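You operate a simulated robot arm through the tools that you are given. There is no shell and no other tool. Be economical: measure what you need, move in short steps, check, and stop when the job is done.

Carry out the task below with a simulated robot arm. There is one attempt and no reset: what you move stays moved.

TASK
Take the large red carton and leave it on the grey round plate. Fetch the bottle labelled "fry oil" from the top of the wooden table and stand it on the top of the pick-up table. Take the blue striped bag and put it on the red tray. Take the pink paper case on the top of the wooden table and put it away on the top of the steel table. Take the silver roll and put it on the upper shelf under the baskets. Put the white paper cup from the top of the corner counter in the sink bowl. Put the brown paper cup in the sink bowl. Do these in any order. Set down upright: large red carton, bottle, blue striped bag, white paper cup, brown paper cup.

The check looks at the end state, three seconds after you hand in, the way a careful person would. Anything else that was tipped, shoved, dropped, spilled or broken makes it a failure.

THE ROBOT
A 7-joint arm with a two-finger parallel gripper on a trunk, on a base that drives. Base frame: it is fixed to the floor where the robot stands at the start and does not move with it; the origin is under the middle of the robot, x ahead of it, y to its left, z up; the surface under the hand at the start is at about z = 84. Readings come in cm, degrees, newtons and seconds.
With the tool pointing down near the work surface it reaches from about 30 to 72 cm from the robot's upright axis, wherever it stands. Its first joint turns from -166.0 to 166.0 degrees. Places, roughly: blue striped bag [50, 0, 75]; brown paper cup (7x7x8 cm) [150, -140, 100]; cleaner bottle, frying oil bottle [50, 0, 100]; grey round plate (18x18 cm) [-170, -314, 86]; large red carton [50, 0, 75]; pink paper case (9x9x4 cm) [60, 50, 80]; red tray (17x19x11 cm) [50, 40, 90]; silver roll (6x6x15 cm) [40, 60, 90]; sink bowl [130, -180, 80]; top of the pick-up table [-160, 110, 80]; top of the steel table [-170, -280, 90]; upper shelf under the baskets [330, -290, 50]; white paper cup (8x7x11 cm) [150, -130, 100]. Payload 1.57 kg.
The TCP is the grasp point between the finger pads, 3 cm short of the fingertips. In the tool frame z runs along the fingers and y along their closing line. The gripper opens to 8 cm. The fingers are 1.7 cm wide and 1.2 cm thick; the gripper's body (4 by 8.2 cm) begins 8 cm behind the TCP.
Orientation is that of the tool frame in the base frame, as a unit quaternion [w, x, y, z]. With the fingers straight down and closing along the base's y, the tool's x points along the base's -x, its y along +y and its z along -z.

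THE INTERFACE
- The arm moves only by the tool servo_tool. Its argument "increments" is a list of rows, each a list of 3 entries, a list of its own where there are three numbers: the turn, a rotation vector about the base's x, y, z in units of 6 degrees (1.0 is 6 degrees), then the shift along the base's x, y, z in units of 30 mm (1.0 is 30 mm), then the finger opening in cm, from 0 to 8. In form: [[[wx, wy, wz], [dx, dy, dz], gripper], ...]. A call has 1 to 12 rows; each row shifts and turns the commanded pose from where the row before left it. A call with a number of a shift or a turn outside -1 to 1 is refused whole. A row lasts 0.2 s, in which the tool goes at most 5 cm and 8.6 degrees; a call with a longer step from one row to the next is refused whole, and so is a gripper value outside its range. Where a pose cannot be reached the arm comes as near as it can. A force on the tool above 40 N (or 10 N above the force at the start of the call, whichever is more), or a blocked arm, ends the call early, and 0.2 s more pass. Each finger travels about 7.2 cm/s and halts on what it meets, pressing with about 22 N; the grip force reading is that of the motor and also rises with nothing between the fingers. The clock runs only during rows and for 0.2 s after the last one: add rows that do not move to give the fingers time. The reply holds the time, the measured pose of the TCP, the force on the tool along the base axes, the opening and the grip force, in the units named above and with some noise, with the torque about the TCP (base axes, N m) and any sound that the robot's microphone picked up.
- Cameras (640 x 400 px; columns grow to the right, rows downward): "scene" is now at [-0.64, 11.79, 153.02]; the picture's right is [-0.12, -0.99, 0.00], its down [-0.70, 0.09, -0.70] and it looks along [0.70, -0.09, -0.71] (base axes); focal length 274 px, centre (320, 200). "wrist" rides on the gripper at [7.2, -0.7, -12.2] in the tool frame; the picture's right is [0.09, 1.00, 0.00], its down [-0.84, 0.08, -0.54] and it looks along [-0.54, 0.05, 0.84] (tool axes); focal length 238 px, centre (320, 200). There is no depth. A picture from a camera that has moved, and an enlarged one, comes with that camera's place and axes in the base frame and with its lens. The place of the scene camera against the robot may be out by one fixed shift of up to 1.8 cm in any direction.
- capture(camera): a new picture of that camera. No time passes.
- raise_lower(by): slides the trunk up (or, below 0, down) by that many cm; the arm and the scene camera ride with it, the base frame stays. It gives what a move gives, with no picture.
- base_move(legs): drives the robot by 1 to 6 legs, each [ahead, left, turn to the left] in cm, cm and degrees, along the robot's own axes; the way and the turn of a leg run together, so that a leg with both is an arc; at most 150 cm and 180 degrees a leg. The arm and the cameras ride along, it lands a little off, and it stops where it bumps. It gives what a move gives.
- head_to(pan, tilt): turns the head with the scene camera to pan (to the left, within 86 degrees either way) and tilt (down, from -29 to 69), counted from straight ahead of the robot. It gives what a move gives.
- zoom(camera, box): a new picture of the part [left, top, right, bottom] of that camera's present view, enlarged. No time passes.
- job_done(): hands the job in; it is judged then, once.

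Go step by step. Nothing tells you exact positions but the pictures and the camera data: compare them with the known pose of the tool, close in by small moves and look again before you grip or let go. The budget is 207 turns and 192 pictures, counting those below and the enlarged ones. Unless the task says otherwise, let go and move clear before handing in, and close with one line.

The tools are called after "Emit:" as name(argument=value, ...) on one line, values as JSON. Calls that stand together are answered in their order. servo_tool: Moves the arm, as the interface text tells. Its arguments: {"type":"object","properties":{"increments":{"type":"array","items":{"type":"array"}}},"required":["increments"]} The other tools are called the same way: raise_lower (by) slides the trunk up or down; base_move (legs) drives the base; head_to (pan, tilt) turns the head that bears the scene camera; capture (camera) takes a picture; zoom (camera, box) takes an enlarged picture of a part of a camera's view; job_done () hands the job in.

At the start:

```text
time: 0.0
ee_pos: [34.94, 13.53, 121.57]
orientation: [0.0, 0.0, 1.0, -0.001]
contact_force: [0.8, 0.8, 1.0]
moment: [-0.01, 0.01, 0.04]
width: 8.01
gripper_force: 0.0
trunk travel left (down, up): [-35.0, 13.0]
robot x, y, heading: [0.14, -0.08, -0.1]
head pan, tilt: [-7.1, 45.2]
```

scene: 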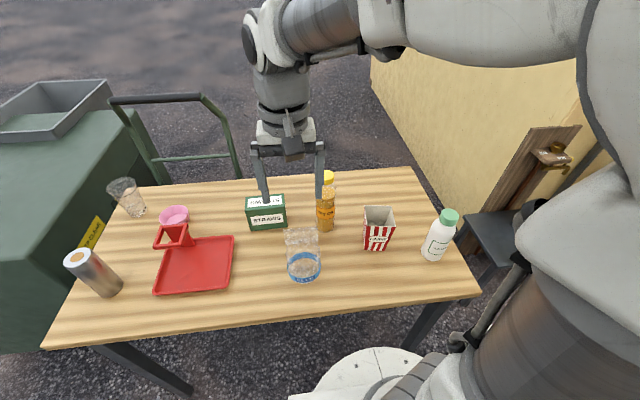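
wrist: 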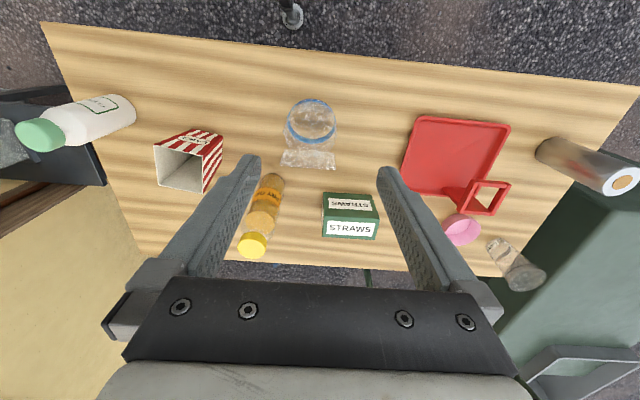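

I see the wooden table in front with the roll, tray, pink case, box, bottle, a clear blue-striped thing and a red striped carton. I'll enlarge the view to identify the items.

Emit:
zoom(camera="scene", box=[230, 160, 390, 300])

Emit:
zoom(camera="scene", box=[60, 160, 240, 310])

Emit:
zoom(camera="scene", box=[340, 180, 480, 290])

```text
2.86 times, centred on (310, 230) of scene
camera zoom: at [-0.64, 11.79, 153.02], right [-0.12, -0.99, 0.0], down [-0.7, 0.09, -0.7], along [0.7, -0.09, -0.71], focal length 784 px, centre (349, 114)
```

zoom: 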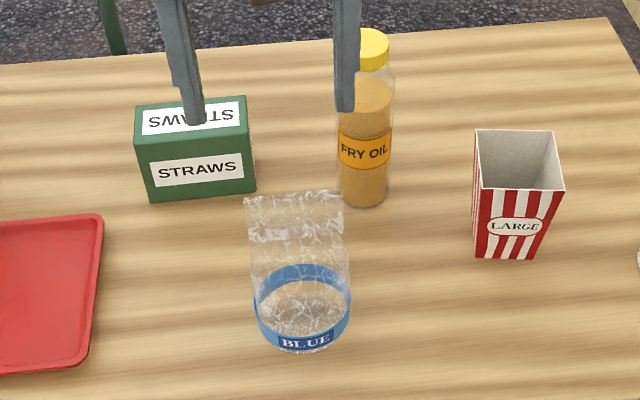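

```text
2.67 times, centred on (150, 235) of scene
camera zoom: at [-0.64, 11.79, 153.02], right [-0.12, -0.99, 0.0], down [-0.7, 0.09, -0.7], along [0.7, -0.09, -0.71], focal length 731 px, centre (773, 107)
```

zoom: 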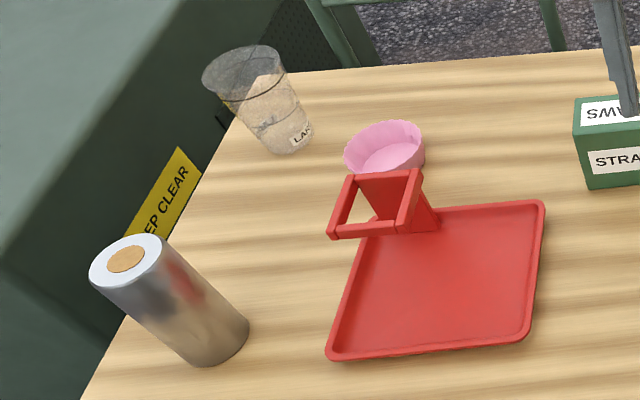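

```text
3.64 times, centred on (410, 235) of scene
camera zoom: at [-0.64, 11.79, 153.02], right [-0.12, -0.99, 0.0], down [-0.7, 0.09, -0.7], along [0.7, -0.09, -0.71], focal length 997 px, centre (-7, 73)
```

zoom: 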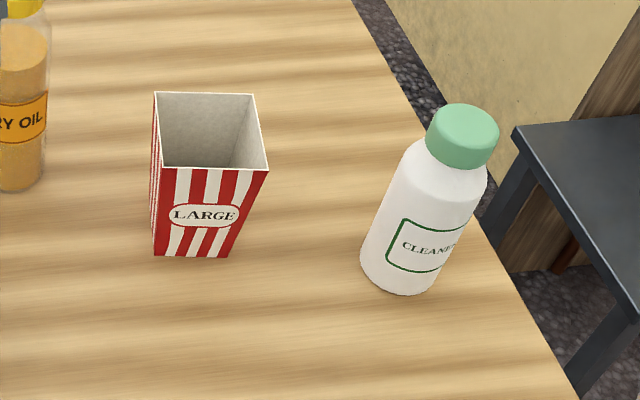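

The large carton, fry-oil bottle and blue-banded bag are clear. I'll look around for the other places before moving.

Emit:
head_to(pan=-60, tilt=25)

Emit:
capture(camera="scene")

Emit:
head_to(pan=80, tilt=25)

Emit:
capture(camera="scene")

```text
time: 1.2
ee_pos: [35.06, 13.56, 121.51]
orientation: [0.0, 0.0, 1.0, 0.001]
contact_force: [0.5, -0.5, 0.1]
moment: [0.0, 0.01, -0.02]
width: 8.02
gripper_force: 0.0
trunk travel left (down, up): [-35.0, 13.0]
robot x, y, heading: [0.33, -0.06, 0.1]
head pan, tilt: [-60.0, 25.0]
```

```text
186 pictures are left
camera scene: at [-4.08, 4.82, 156.11], right [-0.87, -0.5, 0.0], down [-0.21, 0.37, -0.91], along [0.45, -0.78, -0.42], focal length 274 px, centre (320, 200)
```

scene: 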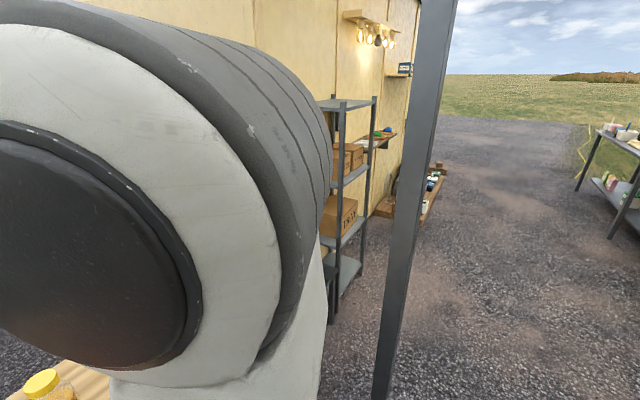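

```text
time: 3.5
ee_pos: [35.04, 13.56, 121.51]
orientation: [0.0, 0.0, 1.0, 0.0]
contact_force: [-0.7, -0.6, 0.8]
moment: [0.0, -0.03, 0.0]
width: 7.99
gripper_force: 0.1
trunk travel left (down, up): [-35.0, 13.0]
robot x, y, heading: [-0.04, -0.03, -0.1]
head pan, tilt: [80.0, 25.0]
```

```text
185 pictures are left
camera scene: at [-7.09, 21.86, 156.11], right [0.98, -0.17, 0.0], down [-0.07, -0.42, -0.91], along [0.16, 0.89, -0.42], focal length 274 px, centre (320, 200)
```

scene: 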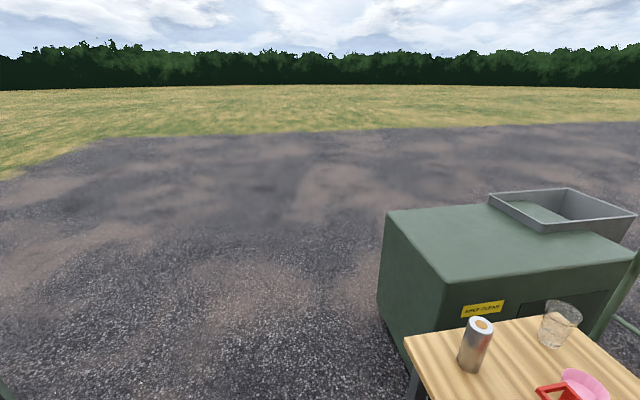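

Now I'll start with the bag → tray at this spot. I turn the head back to the table and turn the hand 90° so the fingers close along x, hovering above the bag.

Emit:
head_to(pan=-7, tilt=45)

Emit:
servo_tool(increments=[[[0, 0, 1], [0.2, -0.05, -0.1], 8], [[0, 0, 1], [0.2, -0.05, -0.1], 8], [[0, 0, 1], [0.2, -0.05, -0.1], 8], [[0, 0, 1], [0.2, -0.05, -0.1], 8], [[0, 0, 1], [0.2, -0.05, -0.1], 8], [[0, 0, 1], [0.2, -0.05, -0.1], 8], [[0, 0, 1], [0.2, -0.05, -0.1], 8], [[0, 0, 1], [0.2, -0.05, -0.1], 8], [[0, 0, 1], [0.2, -0.05, -0.1], 8], [[0, 0, 1], [0.2, -0.05, -0.1], 8], [[0, 0, 1], [0.2, -0.05, -0.1], 8], [[0, 0, 1], [0.2, -0.05, -0.1], 8]])

Emit:
servo_tool(increments=[[[0, 0, 1], [0, 0, -0.2], 8], [[0, 0, 1], [0, 0, -0.2], 8], [[0, 0, 1], [0, 0, -0.2], 8], [[0, 0, 0], [0, 0, 0], 8]])

Emit:
capture(camera="wrist")

Emit:
capture(camera="scene")

```text
time: 5.1
ee_pos: [35.0, 13.58, 121.41]
orientation: [0.001, 0.0, 1.0, 0.0]
contact_force: [-0.1, -0.1, -0.4]
moment: [0.0, 0.01, -0.01]
width: 8.01
gripper_force: 0.0
trunk travel left (down, up): [-35.0, 13.0]
robot x, y, heading: [0.0, 0.35, -0.3]
head pan, tilt: [-7.0, 45.0]
```

```text
time: 7.7
ee_pos: [42.28, 11.7, 117.87]
orientation: [-0.001, -0.589, 0.808, 0.0]
contact_force: [0.1, 0.1, 0.7]
moment: [-0.03, -0.03, 0.04]
width: 8.01
gripper_force: 0.0
trunk travel left (down, up): [-35.0, 13.0]
robot x, y, heading: [0.2, -0.2, 0.2]
head pan, tilt: [-7.0, 45.0]
```

```text
time: 8.7
ee_pos: [42.1, 11.84, 116.02]
orientation: [0.0, 0.708, -0.707, -0.001]
contact_force: [-0.7, 0.2, 0.1]
moment: [0.03, -0.02, 0.01]
width: 7.98
gripper_force: 0.0
trunk travel left (down, up): [-35.0, 13.0]
robot x, y, heading: [0.04, 0.02, 0.2]
head pan, tilt: [-7.0, 45.0]
```

```text
184 pictures are left
camera wrist: at [42.73, 4.52, 128.21], right [-1.0, -0.09, 0.0], down [-0.08, 0.84, 0.54], along [-0.05, 0.54, -0.84], focal length 238 px, centre (320, 200)
```

wrist: 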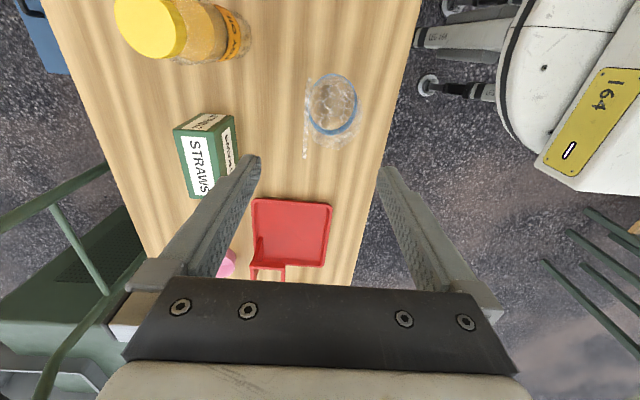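

```text
183 pictures are left
camera scene: at [-0.62, 11.8, 153.05], right [-0.12, -0.99, 0.0], down [-0.7, 0.09, -0.71], along [0.7, -0.09, -0.71], focal length 274 px, centre (320, 200)
```

scene: 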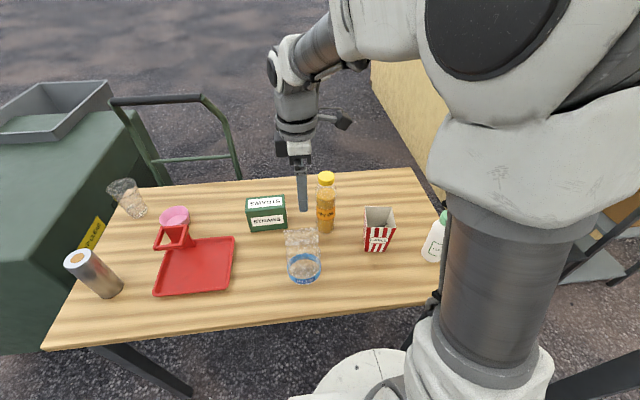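

Emit:
zoom(camera="wrist", box=[260, 50, 400, 170])

Emit:
zoom(camera="scene", box=[260, 170, 360, 300])

```text
3.33 times, centred on (330, 110) of wrist
camera zoom: at [42.73, 4.52, 128.21], right [-1.0, -0.09, 0.0], down [-0.08, 0.84, 0.54], along [-0.05, 0.54, -0.84], focal length 794 px, centre (287, 500)
```

zoom: 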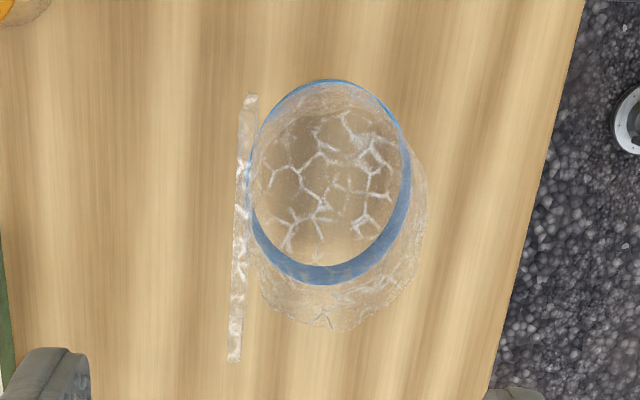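

```text
3.08 times, centred on (310, 235) of scene
camera zoom: at [-0.62, 11.8, 153.05], right [-0.12, -0.99, 0.0], down [-0.7, 0.09, -0.71], along [0.7, -0.09, -0.71], focal length 844 px, centre (351, 92)
```

zoom: 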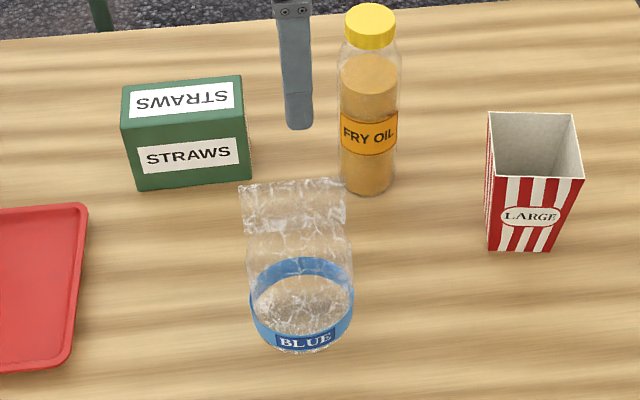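

The crimp stands edge-on near x≈44, seemingly offset from the body. I'll tilt the hand and back off to -y to see the bag's profile.

Emit:
servo_tool(increments=[[[1, 0, 0], [0, -1, -0.2], 8], [[1, 0, 0], [0, -1, -0.2], 8], [[1, 0, 0], [0, -1, -0.2], 8], [[1, 0, 0], [0, -1, -0.2], 8], [[1, 0, 0], [0, -1, -0.2], 8], [[1, 0, 0], [0, -0.3, -0.2], 8], [[0, 0, 0], [0, 0, 0], 8]])

Emit:
capture(camera="wrist")

```text
time: 10.3
ee_pos: [42.16, -4.31, 112.46]
orientation: [-0.219, 0.673, -0.672, -0.219]
contact_force: [0.5, -0.2, -0.4]
moment: [-0.01, 0.0, 0.0]
width: 8.0
gripper_force: 0.1
trunk travel left (down, up): [-35.0, 13.0]
robot x, y, heading: [0.17, 0.26, 0.1]
head pan, tilt: [-7.0, 45.0]
```

```text
180 pictures are left
camera wrist: at [42.78, -17.28, 118.05], right [-1.0, -0.07, -0.05], down [-0.08, 0.36, 0.93], along [-0.05, 0.93, -0.36], focal length 238 px, centre (320, 200)
```

wrist: 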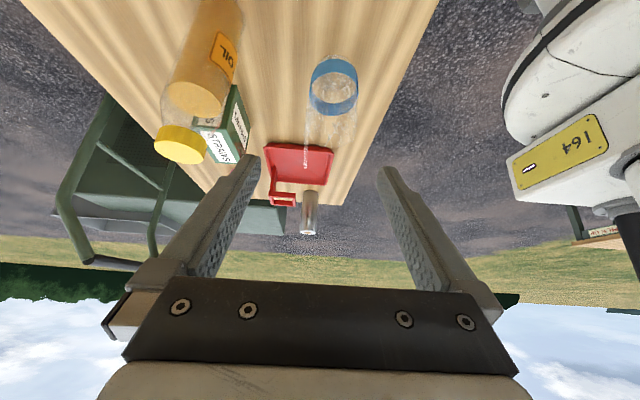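

Emit:
zoom(camera="wrist", box=[260, 30, 400, 190])

```text
2.50 times, centred on (330, 110) of wrist
camera zoom: at [42.78, -17.28, 118.05], right [-1.0, -0.07, -0.05], down [-0.08, 0.36, 0.93], along [-0.05, 0.93, -0.36], focal length 596 px, centre (295, 425)
```

zoom: 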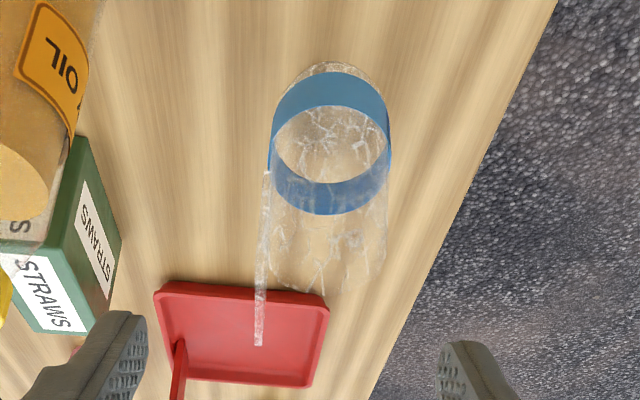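

The bag is a round body (~7.4 cm) with a thin vertical crimp at its far side (x≈44, z≈93–99). I'll grip that crimp; return upright above it.

Emit:
servo_tool(increments=[[[-1, 0, 0], [0.1, 1, 0], 3], [[-1, 0, 0], [0.1, 1, 0], 3], [[-1, 0, 0], [0.1, 1, 0], 3], [[-1, 0, 0], [0.1, 1, 0], 3], [[-1, 0, 0], [0.1, 1, 0], 3], [[-1, 0, 0], [0.05, 0.6, 0], 3], [[0, 0, 0], [0, 0, -0.6], 3], [[0, 0, 0], [0, 0, -0.6], 3], [[0, 0, 0], [0, 0, 0], 3]])

Emit:
zoom(camera="wrist", box=[220, 50, 420, 200])

Emit:
zoom(camera="scene", box=[260, 170, 360, 300])

```text
time: 12.3
ee_pos: [43.79, 12.58, 108.98]
orientation: [-0.001, 0.708, -0.707, 0.0]
contact_force: [-0.1, 0.1, -0.5]
moment: [0.0, -0.02, -0.01]
width: 3.01
gripper_force: 0.1
trunk travel left (down, up): [-35.0, 13.0]
robot x, y, heading: [0.28, 0.1, -0.1]
head pan, tilt: [-7.0, 45.0]
```

```text
2.67 times, centred on (320, 125) of wrist
camera zoom: at [44.53, 5.38, 121.02], right [-1.0, -0.09, 0.0], down [-0.08, 0.84, 0.54], along [-0.05, 0.54, -0.84], focal length 636 px, centre (320, 400)
```

zoom: 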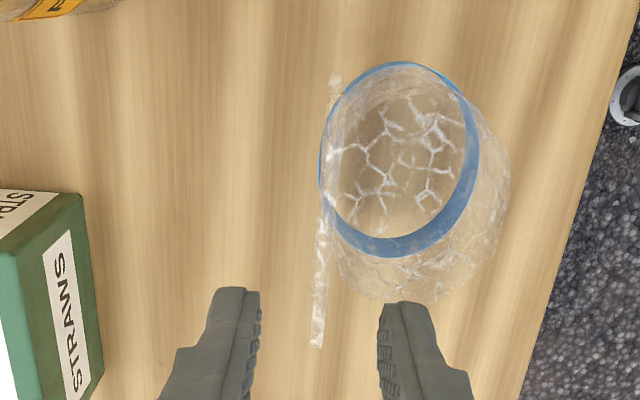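

```text
3.08 times, centred on (310, 235) of scene
camera zoom: at [-0.61, 11.8, 153.05], right [-0.12, -0.99, 0.0], down [-0.7, 0.09, -0.71], along [0.7, -0.09, -0.71], focal length 844 px, centre (351, 92)
```

zoom: 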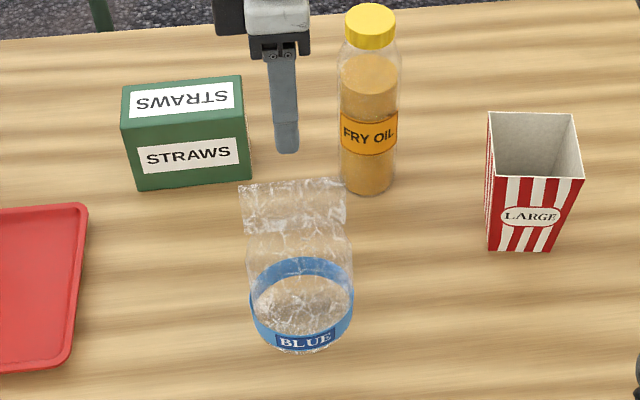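

The hand is aligned with the crimp (x≈43.7, y≈12.6). Lowering to just above it, then gently on.

Emit:
servo_tool(increments=[[[0, 0, 0], [0, 0, -0.9], 3], [[0, 0, 0], [0, 0, -0.9], 3], [[0, 0, 0], [0, 0, -0.9], 3], [[0, 0, 0], [0, 0, -0.5], 3], [[0, 0, 0], [0, 0, -0.4], 3], [[0, 0, 0], [0, 0, 0], 3]])

Emit:
zoom(camera="wrist", box=[220, 50, 420, 200])

Emit:
zoom(camera="scene", box=[260, 170, 360, 300])

```text
time: 13.7
ee_pos: [43.84, 12.48, 98.03]
orientation: [-0.001, 0.707, -0.707, 0.0]
contact_force: [0.7, 0.1, 1.0]
moment: [0.0, -0.03, 0.03]
width: 3.01
gripper_force: 0.1
trunk travel left (down, up): [-35.0, 13.0]
robot x, y, heading: [-0.12, -0.14, -0.0]
head pan, tilt: [-7.0, 45.0]
```

```text
2.67 times, centred on (320, 125) of wrist
camera zoom: at [44.4, 5.27, 110.22], right [-1.0, -0.09, 0.0], down [-0.08, 0.84, 0.54], along [-0.05, 0.54, -0.84], focal length 636 px, centre (320, 400)
```

zoom: 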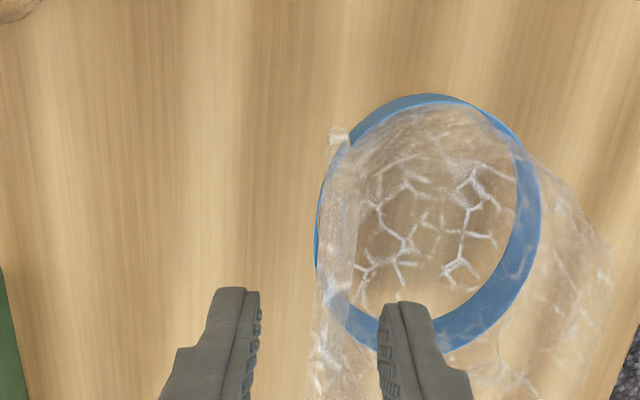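

```text
3.08 times, centred on (310, 235) of scene
camera zoom: at [-0.61, 11.8, 153.05], right [-0.12, -0.99, 0.0], down [-0.7, 0.09, -0.71], along [0.7, -0.09, -0.71], focal length 844 px, centre (351, 92)
```

zoom: 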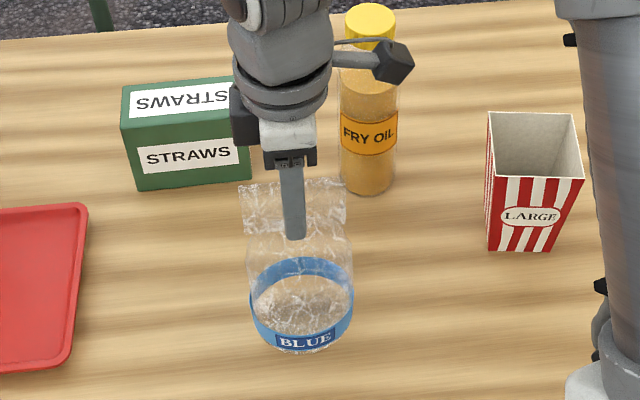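

The crimp is between the fingers with no contact. Slightly lower and close.

Emit:
servo_tool(increments=[[[0, 0, 0], [0, 0, -0.25], 3], [[0, 0, 0], [0, 0, 0], 0], [[0, 0, 0], [0, 0, 0], 0], [[0, 0, 0], [0, 0, 0], 0], [[0, 0, 0], [0, 0, 0], 0]])

Emit:
servo_tool(increments=[[[0, 0, 0], [0, 0, 0.3], 0], [[0, 0, 0], [0, 0, 0.3], 0], [[0, 0, 0], [0, 0, 0.3], 0], [[0, 0, 0], [0, 0, 0], 0]])

Emit:
zoom(camera="scene", box=[230, 150, 370, 300])

```text
time: 14.9
ee_pos: [43.79, 12.61, 97.33]
orientation: [0.0, 0.707, -0.707, 0.0]
contact_force: [-0.6, 0.6, 0.6]
moment: [0.03, 0.12, 0.05]
width: 0.69
gripper_force: 21.9
trunk travel left (down, up): [-35.0, 13.0]
robot x, y, heading: [0.05, -0.06, 0.1]
head pan, tilt: [-7.0, 45.0]
```

```text
time: 15.9
ee_pos: [43.93, 12.65, 99.99]
orientation: [0.0, 0.707, -0.707, 0.0]
contact_force: [-0.6, -0.4, -0.6]
moment: [0.02, -0.01, 0.0]
width: 0.69
gripper_force: 21.8
trunk travel left (down, up): [-35.0, 13.0]
robot x, y, heading: [-0.04, -0.18, 0.1]
head pan, tilt: [-7.0, 45.0]
```

```text
2.67 times, centred on (300, 225) of scene
camera zoom: at [-0.62, 11.8, 153.05], right [-0.12, -0.99, 0.0], down [-0.7, 0.09, -0.71], along [0.7, -0.09, -0.71], focal length 731 px, centre (373, 133)
```

zoom: 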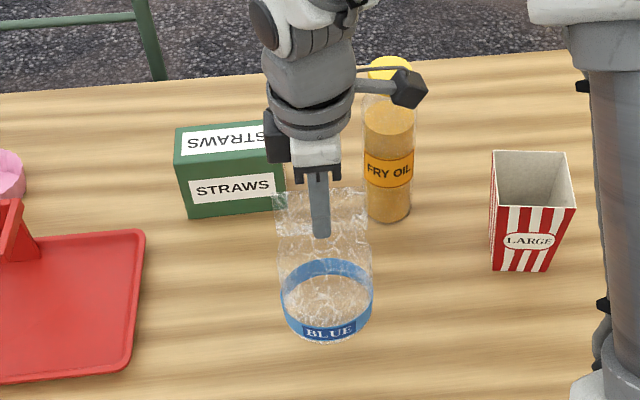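

The bag is lifted. The tray's open area spans about x 37–54, y 32–50, with the holder at the far-left corner; I'll carry the bag over it.

Emit:
servo_tool(increments=[[[0, 0, 0], [0, 0, 0.8], 0], [[0, 0, 0], [0, 0, 0.8], 0], [[0, 0, 0], [0.1, 0.9, 0], 0], [[0, 0, 0], [0.1, 0.9, 0], 0], [[0, 0, 0], [0.1, 0.9, 0], 0], [[0, 0, 0], [0.1, 0.9, 0], 0], [[0, 0, 0], [0.1, 0.9, 0], 0], [[0, 0, 0], [0.1, 0.9, 0], 0], [[0, 0, 0], [0.1, 0.9, 0], 0], [[0, 0, 0], [0.1, 0.9, 0], 0], [[0, 0, 0], [0.1, 0.9, 0], 0], [[0, 0, 0], [0.1, 0.3, 0], 0]])

Emit:
capture(camera="wrist")

Emit:
capture(camera="scene")

```text
time: 18.5
ee_pos: [46.8, 38.0, 104.96]
orientation: [0.0, -0.707, 0.708, -0.001]
contact_force: [-0.5, 0.7, -1.8]
moment: [0.04, 0.0, -0.01]
width: 0.7
gripper_force: 21.4
trunk travel left (down, up): [-35.0, 13.0]
robot x, y, heading: [-0.07, -0.02, -0.2]
head pan, tilt: [-7.0, 45.0]
```

```text
173 pictures are left
camera wrist: at [47.48, 30.77, 117.05], right [-1.0, -0.09, 0.0], down [-0.08, 0.84, 0.54], along [-0.05, 0.54, -0.84], focal length 238 px, centre (320, 200)
```

wrist: 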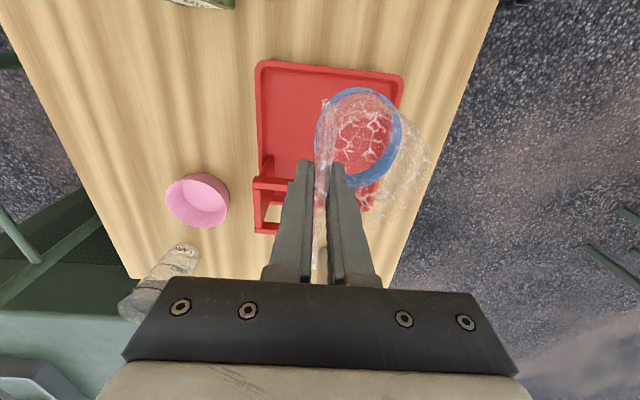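

```text
172 pictures are left
camera scene: at [-0.61, 11.82, 153.05], right [-0.12, -0.99, 0.0], down [-0.7, 0.09, -0.71], along [0.7, -0.09, -0.71], focal length 274 px, centre (320, 200)
```

scene: 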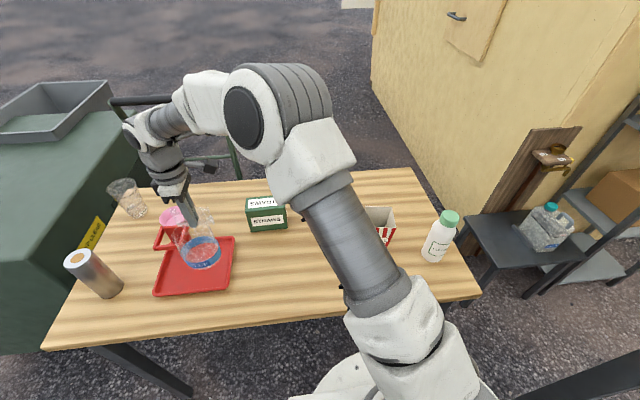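

The bag is over the tray; nudging a bit further in and lowering until it touches.

Emit:
servo_tool(increments=[[[0, 0, 0], [0.4, 0.25, 0], 0], [[0, 0, 0], [0, 0, -0.6], 0], [[0, 0, 0], [0, 0, -0.6], 0], [[0, 0, 0], [0, 0, -0.6], 0], [[0, 0, 0], [0, 0, -0.2], 0], [[0, 0, 0], [0, 0, 0], 0]])

Emit:
zoom(camera="scene", box=[120, 180, 260, 310])

```text
time: 19.9
ee_pos: [47.94, 38.62, 98.71]
orientation: [0.0, 0.708, -0.707, 0.0]
contact_force: [-0.6, 0.6, -0.2]
moment: [0.0, -0.02, -0.03]
width: 0.68
gripper_force: 22.3
trunk travel left (down, up): [-35.0, 13.0]
robot x, y, heading: [0.23, 0.19, -0.1]
head pan, tilt: [-7.0, 45.0]
```

```text
3.08 times, centred on (190, 245) of scene
camera zoom: at [-0.61, 11.8, 153.05], right [-0.12, -0.99, 0.0], down [-0.7, 0.09, -0.71], along [0.7, -0.09, -0.71], focal length 844 px, centre (720, 62)
```

zoom: 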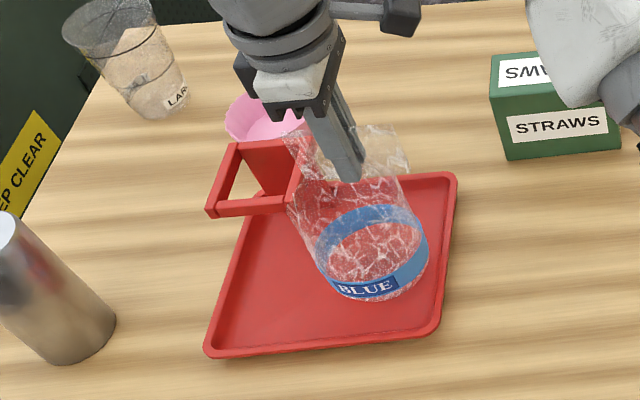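

Emit:
servo_tool(increments=[[[0, 0, 0], [0, 0, -0.1], 0], [[0, 0, 0], [0, 0, 0], 0]])

Emit:
servo_tool(increments=[[[0, 0, 0], [0, 0, -0.1], 0], [[0, 0, 0], [0, 0, 0], 0]])

```text
time: 20.5
ee_pos: [47.92, 38.48, 98.53]
orientation: [0.0, 0.708, -0.706, -0.001]
contact_force: [0.5, 0.1, -0.8]
moment: [0.02, -0.01, -0.01]
width: 0.71
gripper_force: 22.1
trunk travel left (down, up): [-35.0, 13.0]
robot x, y, heading: [-0.29, 0.23, -0.1]
head pan, tilt: [-7.0, 45.0]
```

```text
time: 21.1
ee_pos: [47.98, 38.56, 98.23]
orientation: [0.0, -0.707, 0.707, 0.0]
contact_force: [0.1, -0.2, -1.5]
moment: [0.01, -0.01, -0.02]
width: 0.68
gripper_force: 21.6
trunk travel left (down, up): [-35.0, 13.0]
robot x, y, heading: [-0.05, -0.11, 0.3]
head pan, tilt: [-7.0, 45.0]
```

Emit:
servo_tool(increments=[[[0, 0, 0], [0, 0, -0.1], 0], [[0, 0, 0], [0, 0, 0], 0]])

Emit:
servo_tool(increments=[[[0, 0, 0], [0, 0, -0.1], 0], [[0, 0, 0], [0, 0, 0], 0]])

```text
time: 21.7
ee_pos: [47.98, 38.62, 98.0]
orientation: [0.0, 0.707, -0.707, 0.0]
contact_force: [0.0, 1.0, 3.4]
moment: [0.0, 0.2, -0.02]
width: 0.68
gripper_force: 22.1
trunk travel left (down, up): [-35.0, 13.0]
robot x, y, heading: [-0.15, 0.32, -0.2]
head pan, tilt: [-7.0, 45.0]
```

```text
time: 22.3
ee_pos: [48.11, 38.51, 97.81]
orientation: [0.001, -0.707, 0.707, 0.0]
contact_force: [6.2, 0.0, 15.0]
moment: [0.07, 0.26, 0.01]
width: 0.73
gripper_force: 21.7
trunk travel left (down, up): [-35.0, 13.0]
robot x, y, heading: [-0.26, 0.07, 0.2]
head pan, tilt: [-7.0, 45.0]
```

Contact with the tray at TCP z≈98. I'll ease back up a touch, open, and rise.

Emit:
servo_tool(increments=[[[0, 0, 0], [0, 0, 0.08], 0], [[0, 0, 0], [0, 0, 0], 1.5], [[0, 0, 0], [0, 0, 0], 3], [[0, 0, 0], [0, 0, 0], 3], [[0, 0, 0], [0, 0, 0.4], 3], [[0, 0, 0], [0, 0, 0.8], 3], [[0, 0, 0], [0, 0, 1], 3], [[0, 0, 0], [0, 0, 1], 3], [[0, 0, 0], [0, 0, 1], 5], [[0, 0, 0], [0, 0, 1], 5]])

Emit:
capture(camera="wrist")

Emit:
zoom(camera="scene", box=[50, 150, 260, 310])

```text
time: 24.5
ee_pos: [48.09, 38.61, 113.65]
orientation: [0.0, 0.707, -0.707, -0.001]
contact_force: [0.2, 0.3, 0.5]
moment: [-0.01, 0.01, 0.0]
width: 4.99
gripper_force: 0.0
trunk travel left (down, up): [-35.0, 13.0]
robot x, y, heading: [-0.03, -0.11, 0.1]
head pan, tilt: [-7.0, 45.0]
```

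```text
170 pictures are left
camera wrist: at [48.66, 31.42, 125.73], right [-1.0, -0.09, 0.0], down [-0.08, 0.84, 0.54], along [-0.05, 0.54, -0.84], focal length 238 px, centre (320, 200)
```

wrist: 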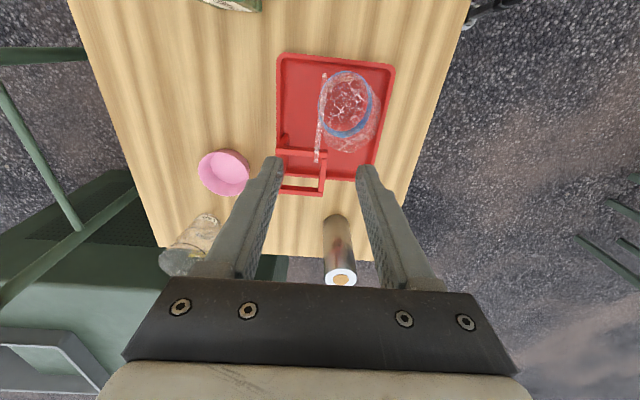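

```text
2.50 times, centred on (155, 230) of scene
camera zoom: at [-0.62, 11.8, 153.05], right [-0.12, -0.99, 0.0], down [-0.7, 0.09, -0.71], along [0.7, -0.09, -0.71], focal length 686 px, centre (732, 125)
```

zoom: 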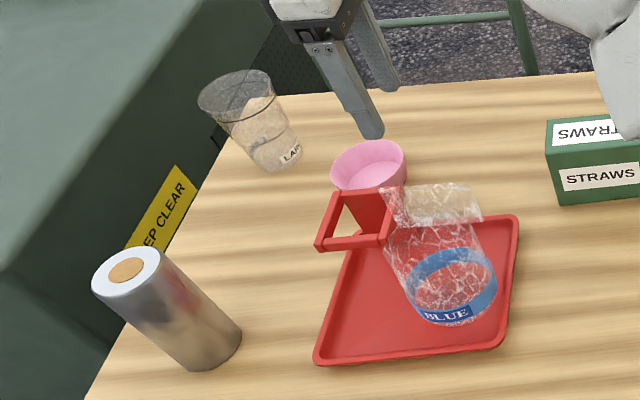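

The bag stands on the tray. Next, the fry-oil bottle at about (55, 3); moving above it.

Emit:
servo_tool(increments=[[[0, 0, 0], [0, -0.6, 0.6], 8], [[0, 0, 0], [0.1, -1, 0], 8], [[0, 0, 0], [0.1, -1, 0], 8], [[0, 0, 0], [0.1, -1, 0], 8], [[0, 0, 0], [0.2, -1, 0], 8], [[0, 0, 0], [0.2, -1, 0], 8], [[0, 0, 0], [0.2, -1, 0], 8], [[0, 0, 0], [0.2, -1, 0], 8], [[0, 0, 0], [0.2, -1, 0], 8], [[0, 0, 0], [0.2, -1, 0], 8], [[0, 0, 0], [0.4, -1, 0], 8], [[0, 0, 0], [0.4, -1, 0], 8]])

Emit:
capture(camera="wrist")

Emit:
capture(camera="scene")

```text
time: 27.1
ee_pos: [54.86, 3.69, 115.36]
orientation: [0.0, 0.708, -0.707, 0.0]
contact_force: [-0.1, 0.1, -0.6]
moment: [0.01, 0.0, -0.01]
width: 8.0
gripper_force: 0.1
trunk travel left (down, up): [-35.0, 13.0]
robot x, y, heading: [-0.28, -0.11, 0.2]
head pan, tilt: [-7.0, 45.0]
```

```text
168 pictures are left
camera wrist: at [55.47, -3.53, 127.47], right [-1.0, -0.09, 0.0], down [-0.08, 0.84, 0.54], along [-0.05, 0.54, -0.84], focal length 238 px, centre (320, 200)
```

wrist: 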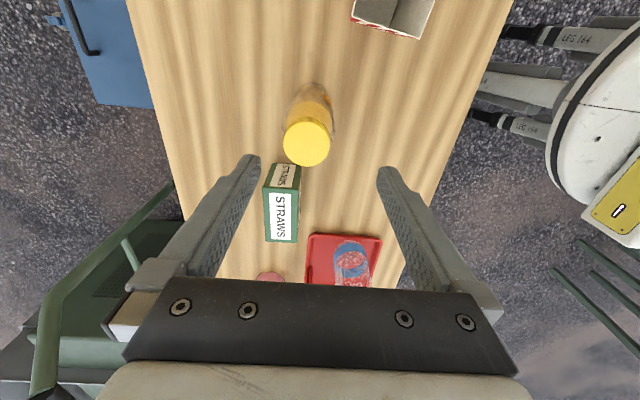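

```text
167 pictures are left
camera scene: at [-0.61, 11.79, 153.05], right [-0.12, -0.99, 0.0], down [-0.7, 0.09, -0.71], along [0.7, -0.09, -0.71], focal length 274 px, centre (320, 200)
```

scene: 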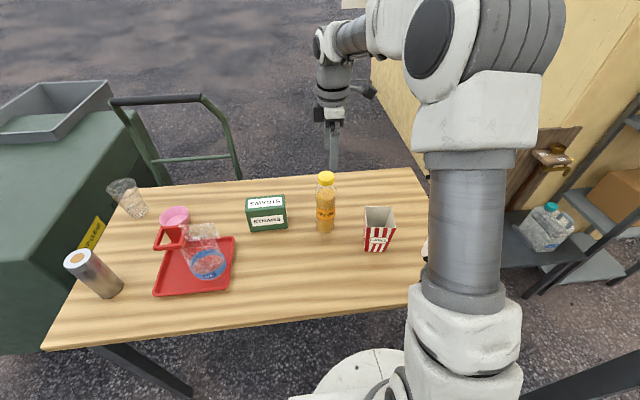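

Bottle axis ≈ (56.1, 4.3). Aligning and lowering to grip its upper body.

Emit:
servo_tool(increments=[[[0, 0, 0], [0.4, 0.2, 0], 8], [[0, 0, 0], [0, 0, -0.9], 8], [[0, 0, 0], [0, 0, -0.9], 8], [[0, 0, 0], [0, 0, -0.9], 8], [[0, 0, 0], [0, 0, 0], 8]])

Emit:
capture(camera="wrist")

Emit:
zoom(camera="scene", box=[270, 120, 390, 250])

```text
time: 28.3
ee_pos: [56.13, 4.45, 107.2]
orientation: [0.0, 0.707, -0.707, 0.0]
contact_force: [-0.9, -0.3, -0.6]
moment: [0.04, 0.04, -0.01]
width: 7.97
gripper_force: 0.1
trunk travel left (down, up): [-35.0, 13.0]
robot x, y, heading: [-0.08, 0.1, -0.1]
head pan, tilt: [-7.0, 45.0]
```

```text
166 pictures are left
camera wrist: at [56.77, -2.86, 119.31], right [-1.0, -0.09, 0.0], down [-0.08, 0.84, 0.54], along [-0.05, 0.54, -0.84], focal length 238 px, centre (320, 200)
```

wrist: 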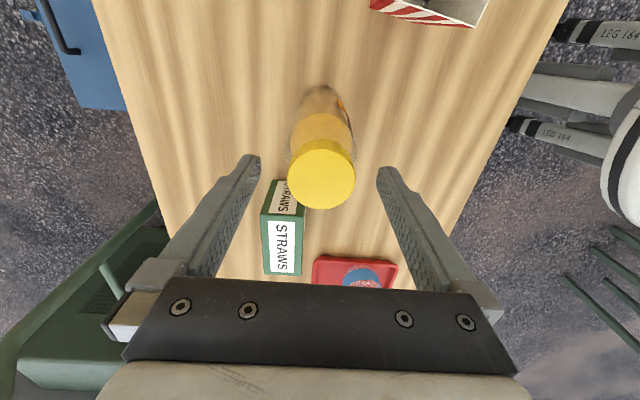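

```text
3.08 times, centred on (330, 185) of scene
camera zoom: at [-0.61, 11.8, 153.05], right [-0.12, -0.99, 0.0], down [-0.7, 0.09, -0.71], along [0.7, -0.09, -0.71], focal length 844 px, centre (289, 246)
```

zoom: 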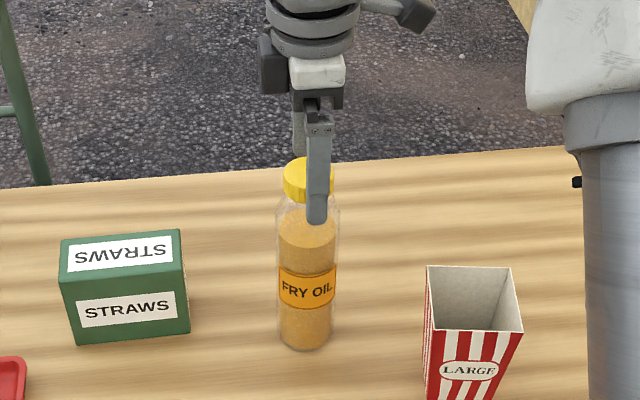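

Emit:
servo_tool(increments=[[[0, 0, 0], [0, 0.08, -0.6], 8], [[0, 0, 0], [0, 0, -0.8], 8], [[0, 0, 0], [0, 0, -0.8], 8], [[0, 0, 0], [0, 0, -0.8], 8], [[0, 0, 0], [0, 0, 0], 8]])

Emit:
capture(camera="wrist")

```text
time: 29.5
ee_pos: [56.28, 4.65, 98.28]
orientation: [0.0, 0.707, -0.707, -0.001]
contact_force: [-0.9, 0.7, -0.8]
moment: [0.02, 0.0, -0.02]
width: 7.99
gripper_force: 0.0
trunk travel left (down, up): [-35.0, 13.0]
robot x, y, heading: [0.14, 0.2, 0.1]
head pan, tilt: [-7.0, 45.0]
```

```text
164 pictures are left
camera wrist: at [56.94, -2.72, 110.35], right [-1.0, -0.09, 0.0], down [-0.08, 0.84, 0.54], along [-0.05, 0.54, -0.84], focal length 238 px, centre (320, 200)
```

wrist: 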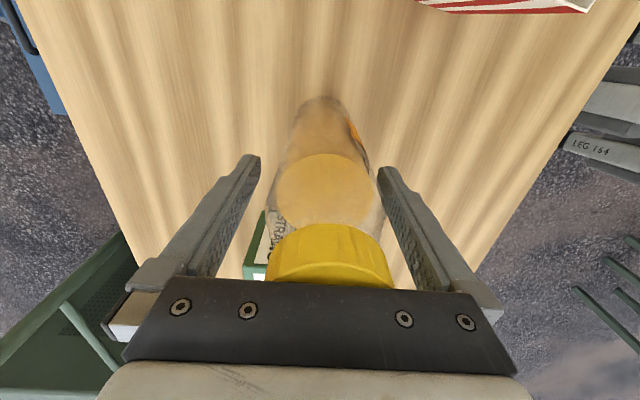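

The bottle is between the fingers. Close, then lift.

Emit:
servo_tool(increments=[[[0, 0, 0], [0, 0, 0], 6.5], [[0, 0, 0], [0, 0, 0], 5], [[0, 0, 0], [0, 0, 0], 3], [[0, 0, 0], [0, 0, 0], 3], [[0, 0, 0], [0, 0, 0], 3]])

Emit:
servo_tool(increments=[[[0, 0, 0], [0, 0, 0.2], 3], [[0, 0, 0], [0, 0, 0.3], 3], [[0, 0, 0], [0, 0, 0.5], 3], [[0, 0, 0], [0, 0, 0.5], 3], [[0, 0, 0], [0, 0, 0.5], 3], [[0, 0, 0], [0, 0, 0.5], 3], [[0, 0, 0], [0, 0, 0], 3]])

Emit:
capture(camera="scene")

```text
time: 30.7
ee_pos: [56.38, 4.47, 98.24]
orientation: [0.001, 0.707, -0.707, 0.0]
contact_force: [-1.2, 0.6, 0.0]
moment: [0.03, 0.12, 0.0]
width: 5.95
gripper_force: 21.6
trunk travel left (down, up): [-35.0, 13.0]
robot x, y, heading: [0.07, -0.53, 0.4]
head pan, tilt: [-7.0, 45.0]
```

```text
time: 32.3
ee_pos: [56.05, 4.53, 105.65]
orientation: [0.0, 0.707, -0.707, 0.0]
contact_force: [0.1, 0.1, -5.2]
moment: [-0.02, 0.0, 0.02]
width: 5.93
gripper_force: 22.0
trunk travel left (down, up): [-35.0, 13.0]
robot x, y, heading: [-0.13, -0.23, 0.0]
head pan, tilt: [-7.0, 45.0]
```

```text
163 pictures are left
camera scene: at [-0.58, 11.8, 153.05], right [-0.12, -0.99, 0.0], down [-0.7, 0.09, -0.71], along [0.7, -0.09, -0.71], focal length 274 px, centre (320, 200)
```

scene: 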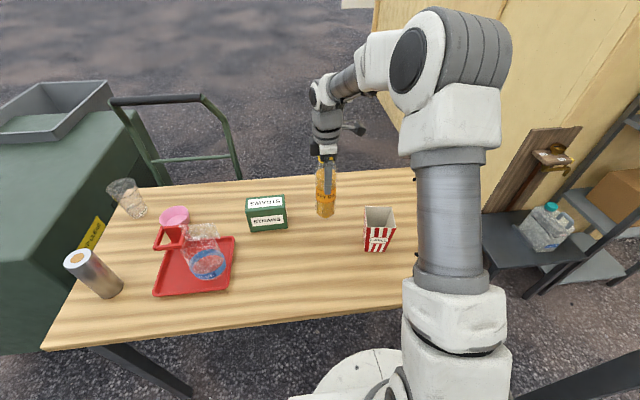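

Bottle held. Raising and drawing it in, then backing the base off to turn and look behind.

Emit:
servo_tool(increments=[[[0, 0, 0], [0, 0, 1], 3], [[0, 0, 0], [0, 0, 1], 3], [[0, 0, 0], [0, 0, 1], 3], [[0, 0, 0], [0, 0, 1], 3], [[0, 0, 0], [-0.8, -0.3, 0], 3], [[0, 0, 0], [-0.8, -0.3, 0], 3], [[0, 0, 0], [-0.8, -0.3, 0], 3], [[0, 0, 0], [-0.8, -0.3, 0], 3], [[0, 0, 0], [-0.8, 0, 0], 3]])

Emit:
base_move(legs=[[-30, 0, 0], [0, 0, 90]])

Emit:
head_to(pan=50, tilt=20)

Emit:
capture(camera="scene")

```text
time: 34.3
ee_pos: [44.16, 0.96, 117.57]
orientation: [0.0, 0.707, -0.707, 0.0]
contact_force: [0.6, 0.2, -4.9]
moment: [0.01, -0.03, 0.02]
width: 5.93
gripper_force: 22.4
trunk travel left (down, up): [-35.0, 13.0]
robot x, y, heading: [-0.3, -0.25, 0.1]
head pan, tilt: [-7.0, 45.0]
```

```text
time: 41.9
ee_pos: [-29.78, 44.25, 117.72]
orientation: [0.001, 1.0, -0.007, 0.0]
contact_force: [0.3, 0.1, -5.3]
moment: [0.02, -0.04, 0.01]
width: 5.9
gripper_force: 21.8
trunk travel left (down, up): [-35.0, 13.0]
robot x, y, heading: [-29.36, 0.12, 88.9]
head pan, tilt: [-7.0, 45.0]
```

```text
time: 43.1
ee_pos: [-29.72, 44.1, 117.74]
orientation: [0.0, 1.0, -0.008, 0.0]
contact_force: [-0.8, 0.6, -5.0]
moment: [0.02, -0.02, 0.01]
width: 5.92
gripper_force: 22.4
trunk travel left (down, up): [-35.0, 13.0]
robot x, y, heading: [-29.73, 0.18, 89.2]
head pan, tilt: [50.0, 20.0]
```

```text
162 pictures are left
camera scene: at [-51.38, -2.89, 156.92], right [0.66, 0.76, 0.0], down [0.26, -0.22, -0.94], along [-0.71, 0.62, -0.34], focal length 274 px, centre (320, 200)
```

scene: 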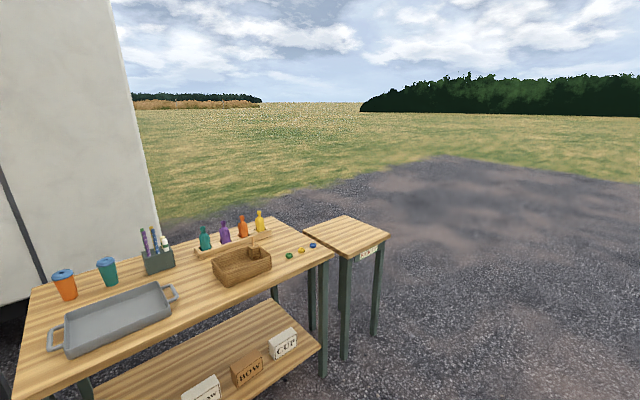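

Emit:
zoom(camera="scene", box=[180, 190, 400, 370])

Emit:
head_to(pan=86, tilt=25)

Emit:
capture(camera="scene")

```text
2.22 times, centred on (290, 280) of scene
camera zoom: at [-51.38, -2.89, 156.92], right [0.66, 0.76, 0.0], down [0.26, -0.22, -0.94], along [-0.71, 0.62, -0.34], focal length 609 px, centre (387, 22)
```

zoom: 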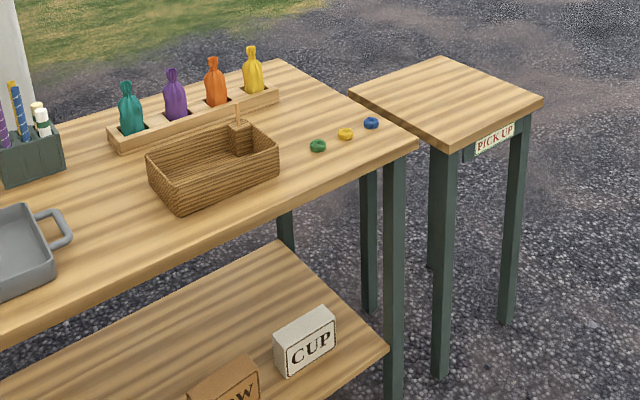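

```text
time: 44.1
ee_pos: [-29.78, 44.08, 117.68]
orientation: [0.0, 1.0, -0.008, 0.001]
contact_force: [-0.3, -0.7, -6.0]
moment: [-0.02, 0.02, -0.05]
width: 5.93
gripper_force: 22.0
trunk travel left (down, up): [-35.0, 13.0]
robot x, y, heading: [-29.74, -0.19, 88.9]
head pan, tilt: [85.9, 25.0]
```

```text
160 pictures are left
camera scene: at [-53.52, -8.19, 156.11], right [0.09, 1.0, 0.0], down [0.42, -0.04, -0.91], along [-0.9, 0.08, -0.42], focal length 274 px, centre (320, 200)
```

scene: 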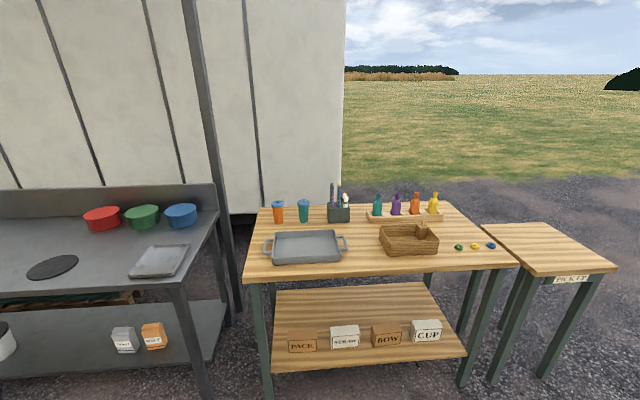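

The pick-up table stands at about x -175…-137, y 88…130. Driving round to face it.

Emit:
base_move(legs=[[109, 0, 0], [0, 0, 90], [50, 0, 0]])

Emit:
head_to(pan=-5, tilt=40)

Emit:
capture(camera="scene")

Emit:
capture(camera="wrist")

```text
time: 60.2
ee_pos: [-123.55, 108.85, 117.6]
orientation: [0.0, 0.705, 0.709, 0.0]
contact_force: [0.1, 0.4, -5.4]
moment: [0.01, -0.03, 0.02]
width: 5.87
gripper_force: 21.2
trunk travel left (down, up): [-35.0, 13.0]
robot x, y, heading: [-79.33, 110.21, -179.6]
head pan, tilt: [85.9, 25.0]
```

```text
time: 61.9
ee_pos: [-123.65, 108.85, 117.69]
orientation: [0.0, 0.705, 0.709, 0.0]
contact_force: [-0.1, -0.4, -5.0]
moment: [0.02, -0.01, 0.02]
width: 5.87
gripper_force: 21.6
trunk travel left (down, up): [-35.0, 13.0]
robot x, y, heading: [-79.39, 109.76, -179.8]
head pan, tilt: [-5.0, 40.0]
```

```text
159 pictures are left
camera scene: at [-80.59, 95.57, 153.78], right [0.08, 1.0, 0.0], down [0.64, -0.05, -0.77], along [-0.76, 0.06, -0.64], focal length 274 px, centre (320, 200)
```

scene: 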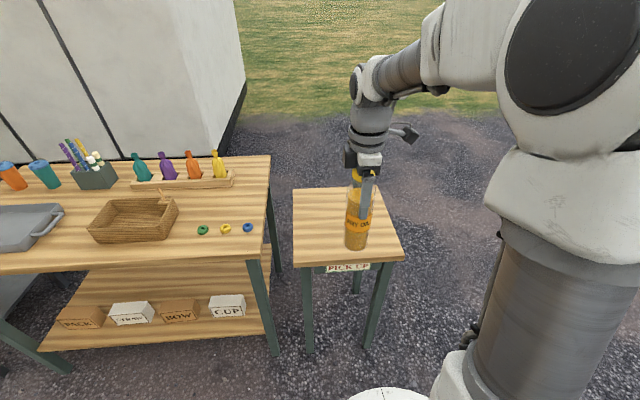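

```text
158 pictures are left
camera wrist: at [-124.43, 115.98, 129.82], right [1.0, 0.1, 0.0], down [0.08, -0.84, 0.54], along [0.05, -0.54, -0.84], focal length 238 px, centre (320, 200)
```

wrist: 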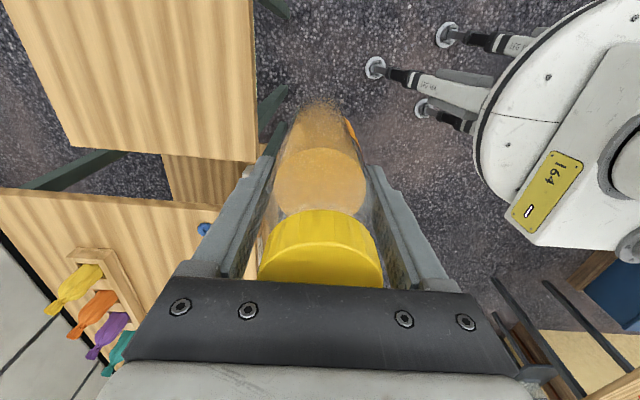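

Table front edge at x≈-136, centre ≈ (-156, 110). Drive a little closer, extend the arm and lower.

Emit:
base_move(legs=[[14, 0, 0]])

Emit:
servo_tool(increments=[[[0, 0, 0], [-0.9, 0.1, 0], 3], [[0, 0, 0], [-0.9, 0.1, 0], 3], [[0, 0, 0], [-0.9, 0, 0], 3], [[0, 0, 0], [-0.9, 0, 0], 3], [[0, 0, 0], [0, 0, -0.9], 3], [[0, 0, 0], [0, 0, -0.9], 3], [[0, 0, 0], [0, 0, -0.9], 3], [[0, 0, 0], [0, 0, -0.9], 3], [[0, 0, 0], [0, 0, -0.9], 3], [[0, 0, 0], [0, 0, -0.9], 3], [[0, 0, 0], [0, 0, 0], 3]])

Emit:
capture(camera="scene")

Emit:
capture(camera="wrist")

```text
time: 63.4
ee_pos: [-137.46, 108.68, 117.73]
orientation: [0.0, 0.706, 0.708, 0.0]
contact_force: [0.8, 0.0, -4.7]
moment: [-0.01, 0.0, -0.03]
width: 5.88
gripper_force: 22.0
trunk travel left (down, up): [-35.0, 13.0]
robot x, y, heading: [-93.2, 109.89, -179.9]
head pan, tilt: [-5.0, 40.0]
```

```text
time: 65.8
ee_pos: [-148.4, 109.41, 101.35]
orientation: [0.0, 0.706, 0.708, 0.0]
contact_force: [0.4, -0.1, -4.6]
moment: [0.0, 0.01, -0.01]
width: 5.88
gripper_force: 22.2
trunk travel left (down, up): [-35.0, 13.0]
robot x, y, heading: [-93.15, 110.08, -179.9]
head pan, tilt: [-5.0, 40.0]
```

```text
157 pictures are left
camera scene: at [-94.39, 95.51, 153.78], right [0.08, 1.0, 0.0], down [0.64, -0.05, -0.77], along [-0.76, 0.06, -0.64], focal length 274 px, centre (320, 200)
```

scene: 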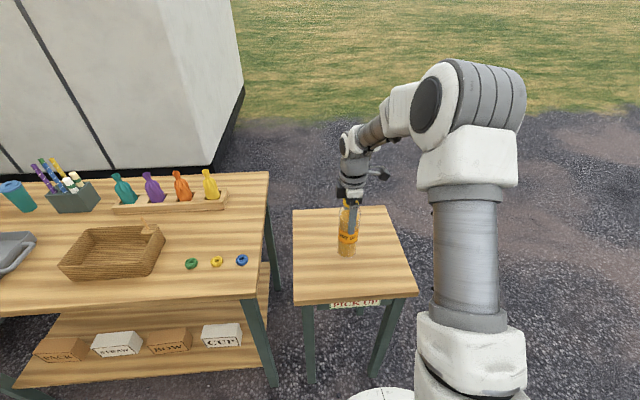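

```text
156 pictures are left
camera wrist: at [-149.11, 116.65, 113.48], right [1.0, 0.1, 0.0], down [0.08, -0.84, 0.54], along [0.05, -0.54, -0.84], focal length 238 px, centre (320, 200)
```

wrist: 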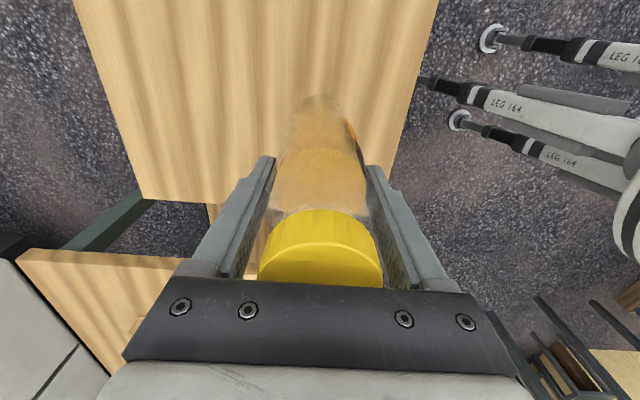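

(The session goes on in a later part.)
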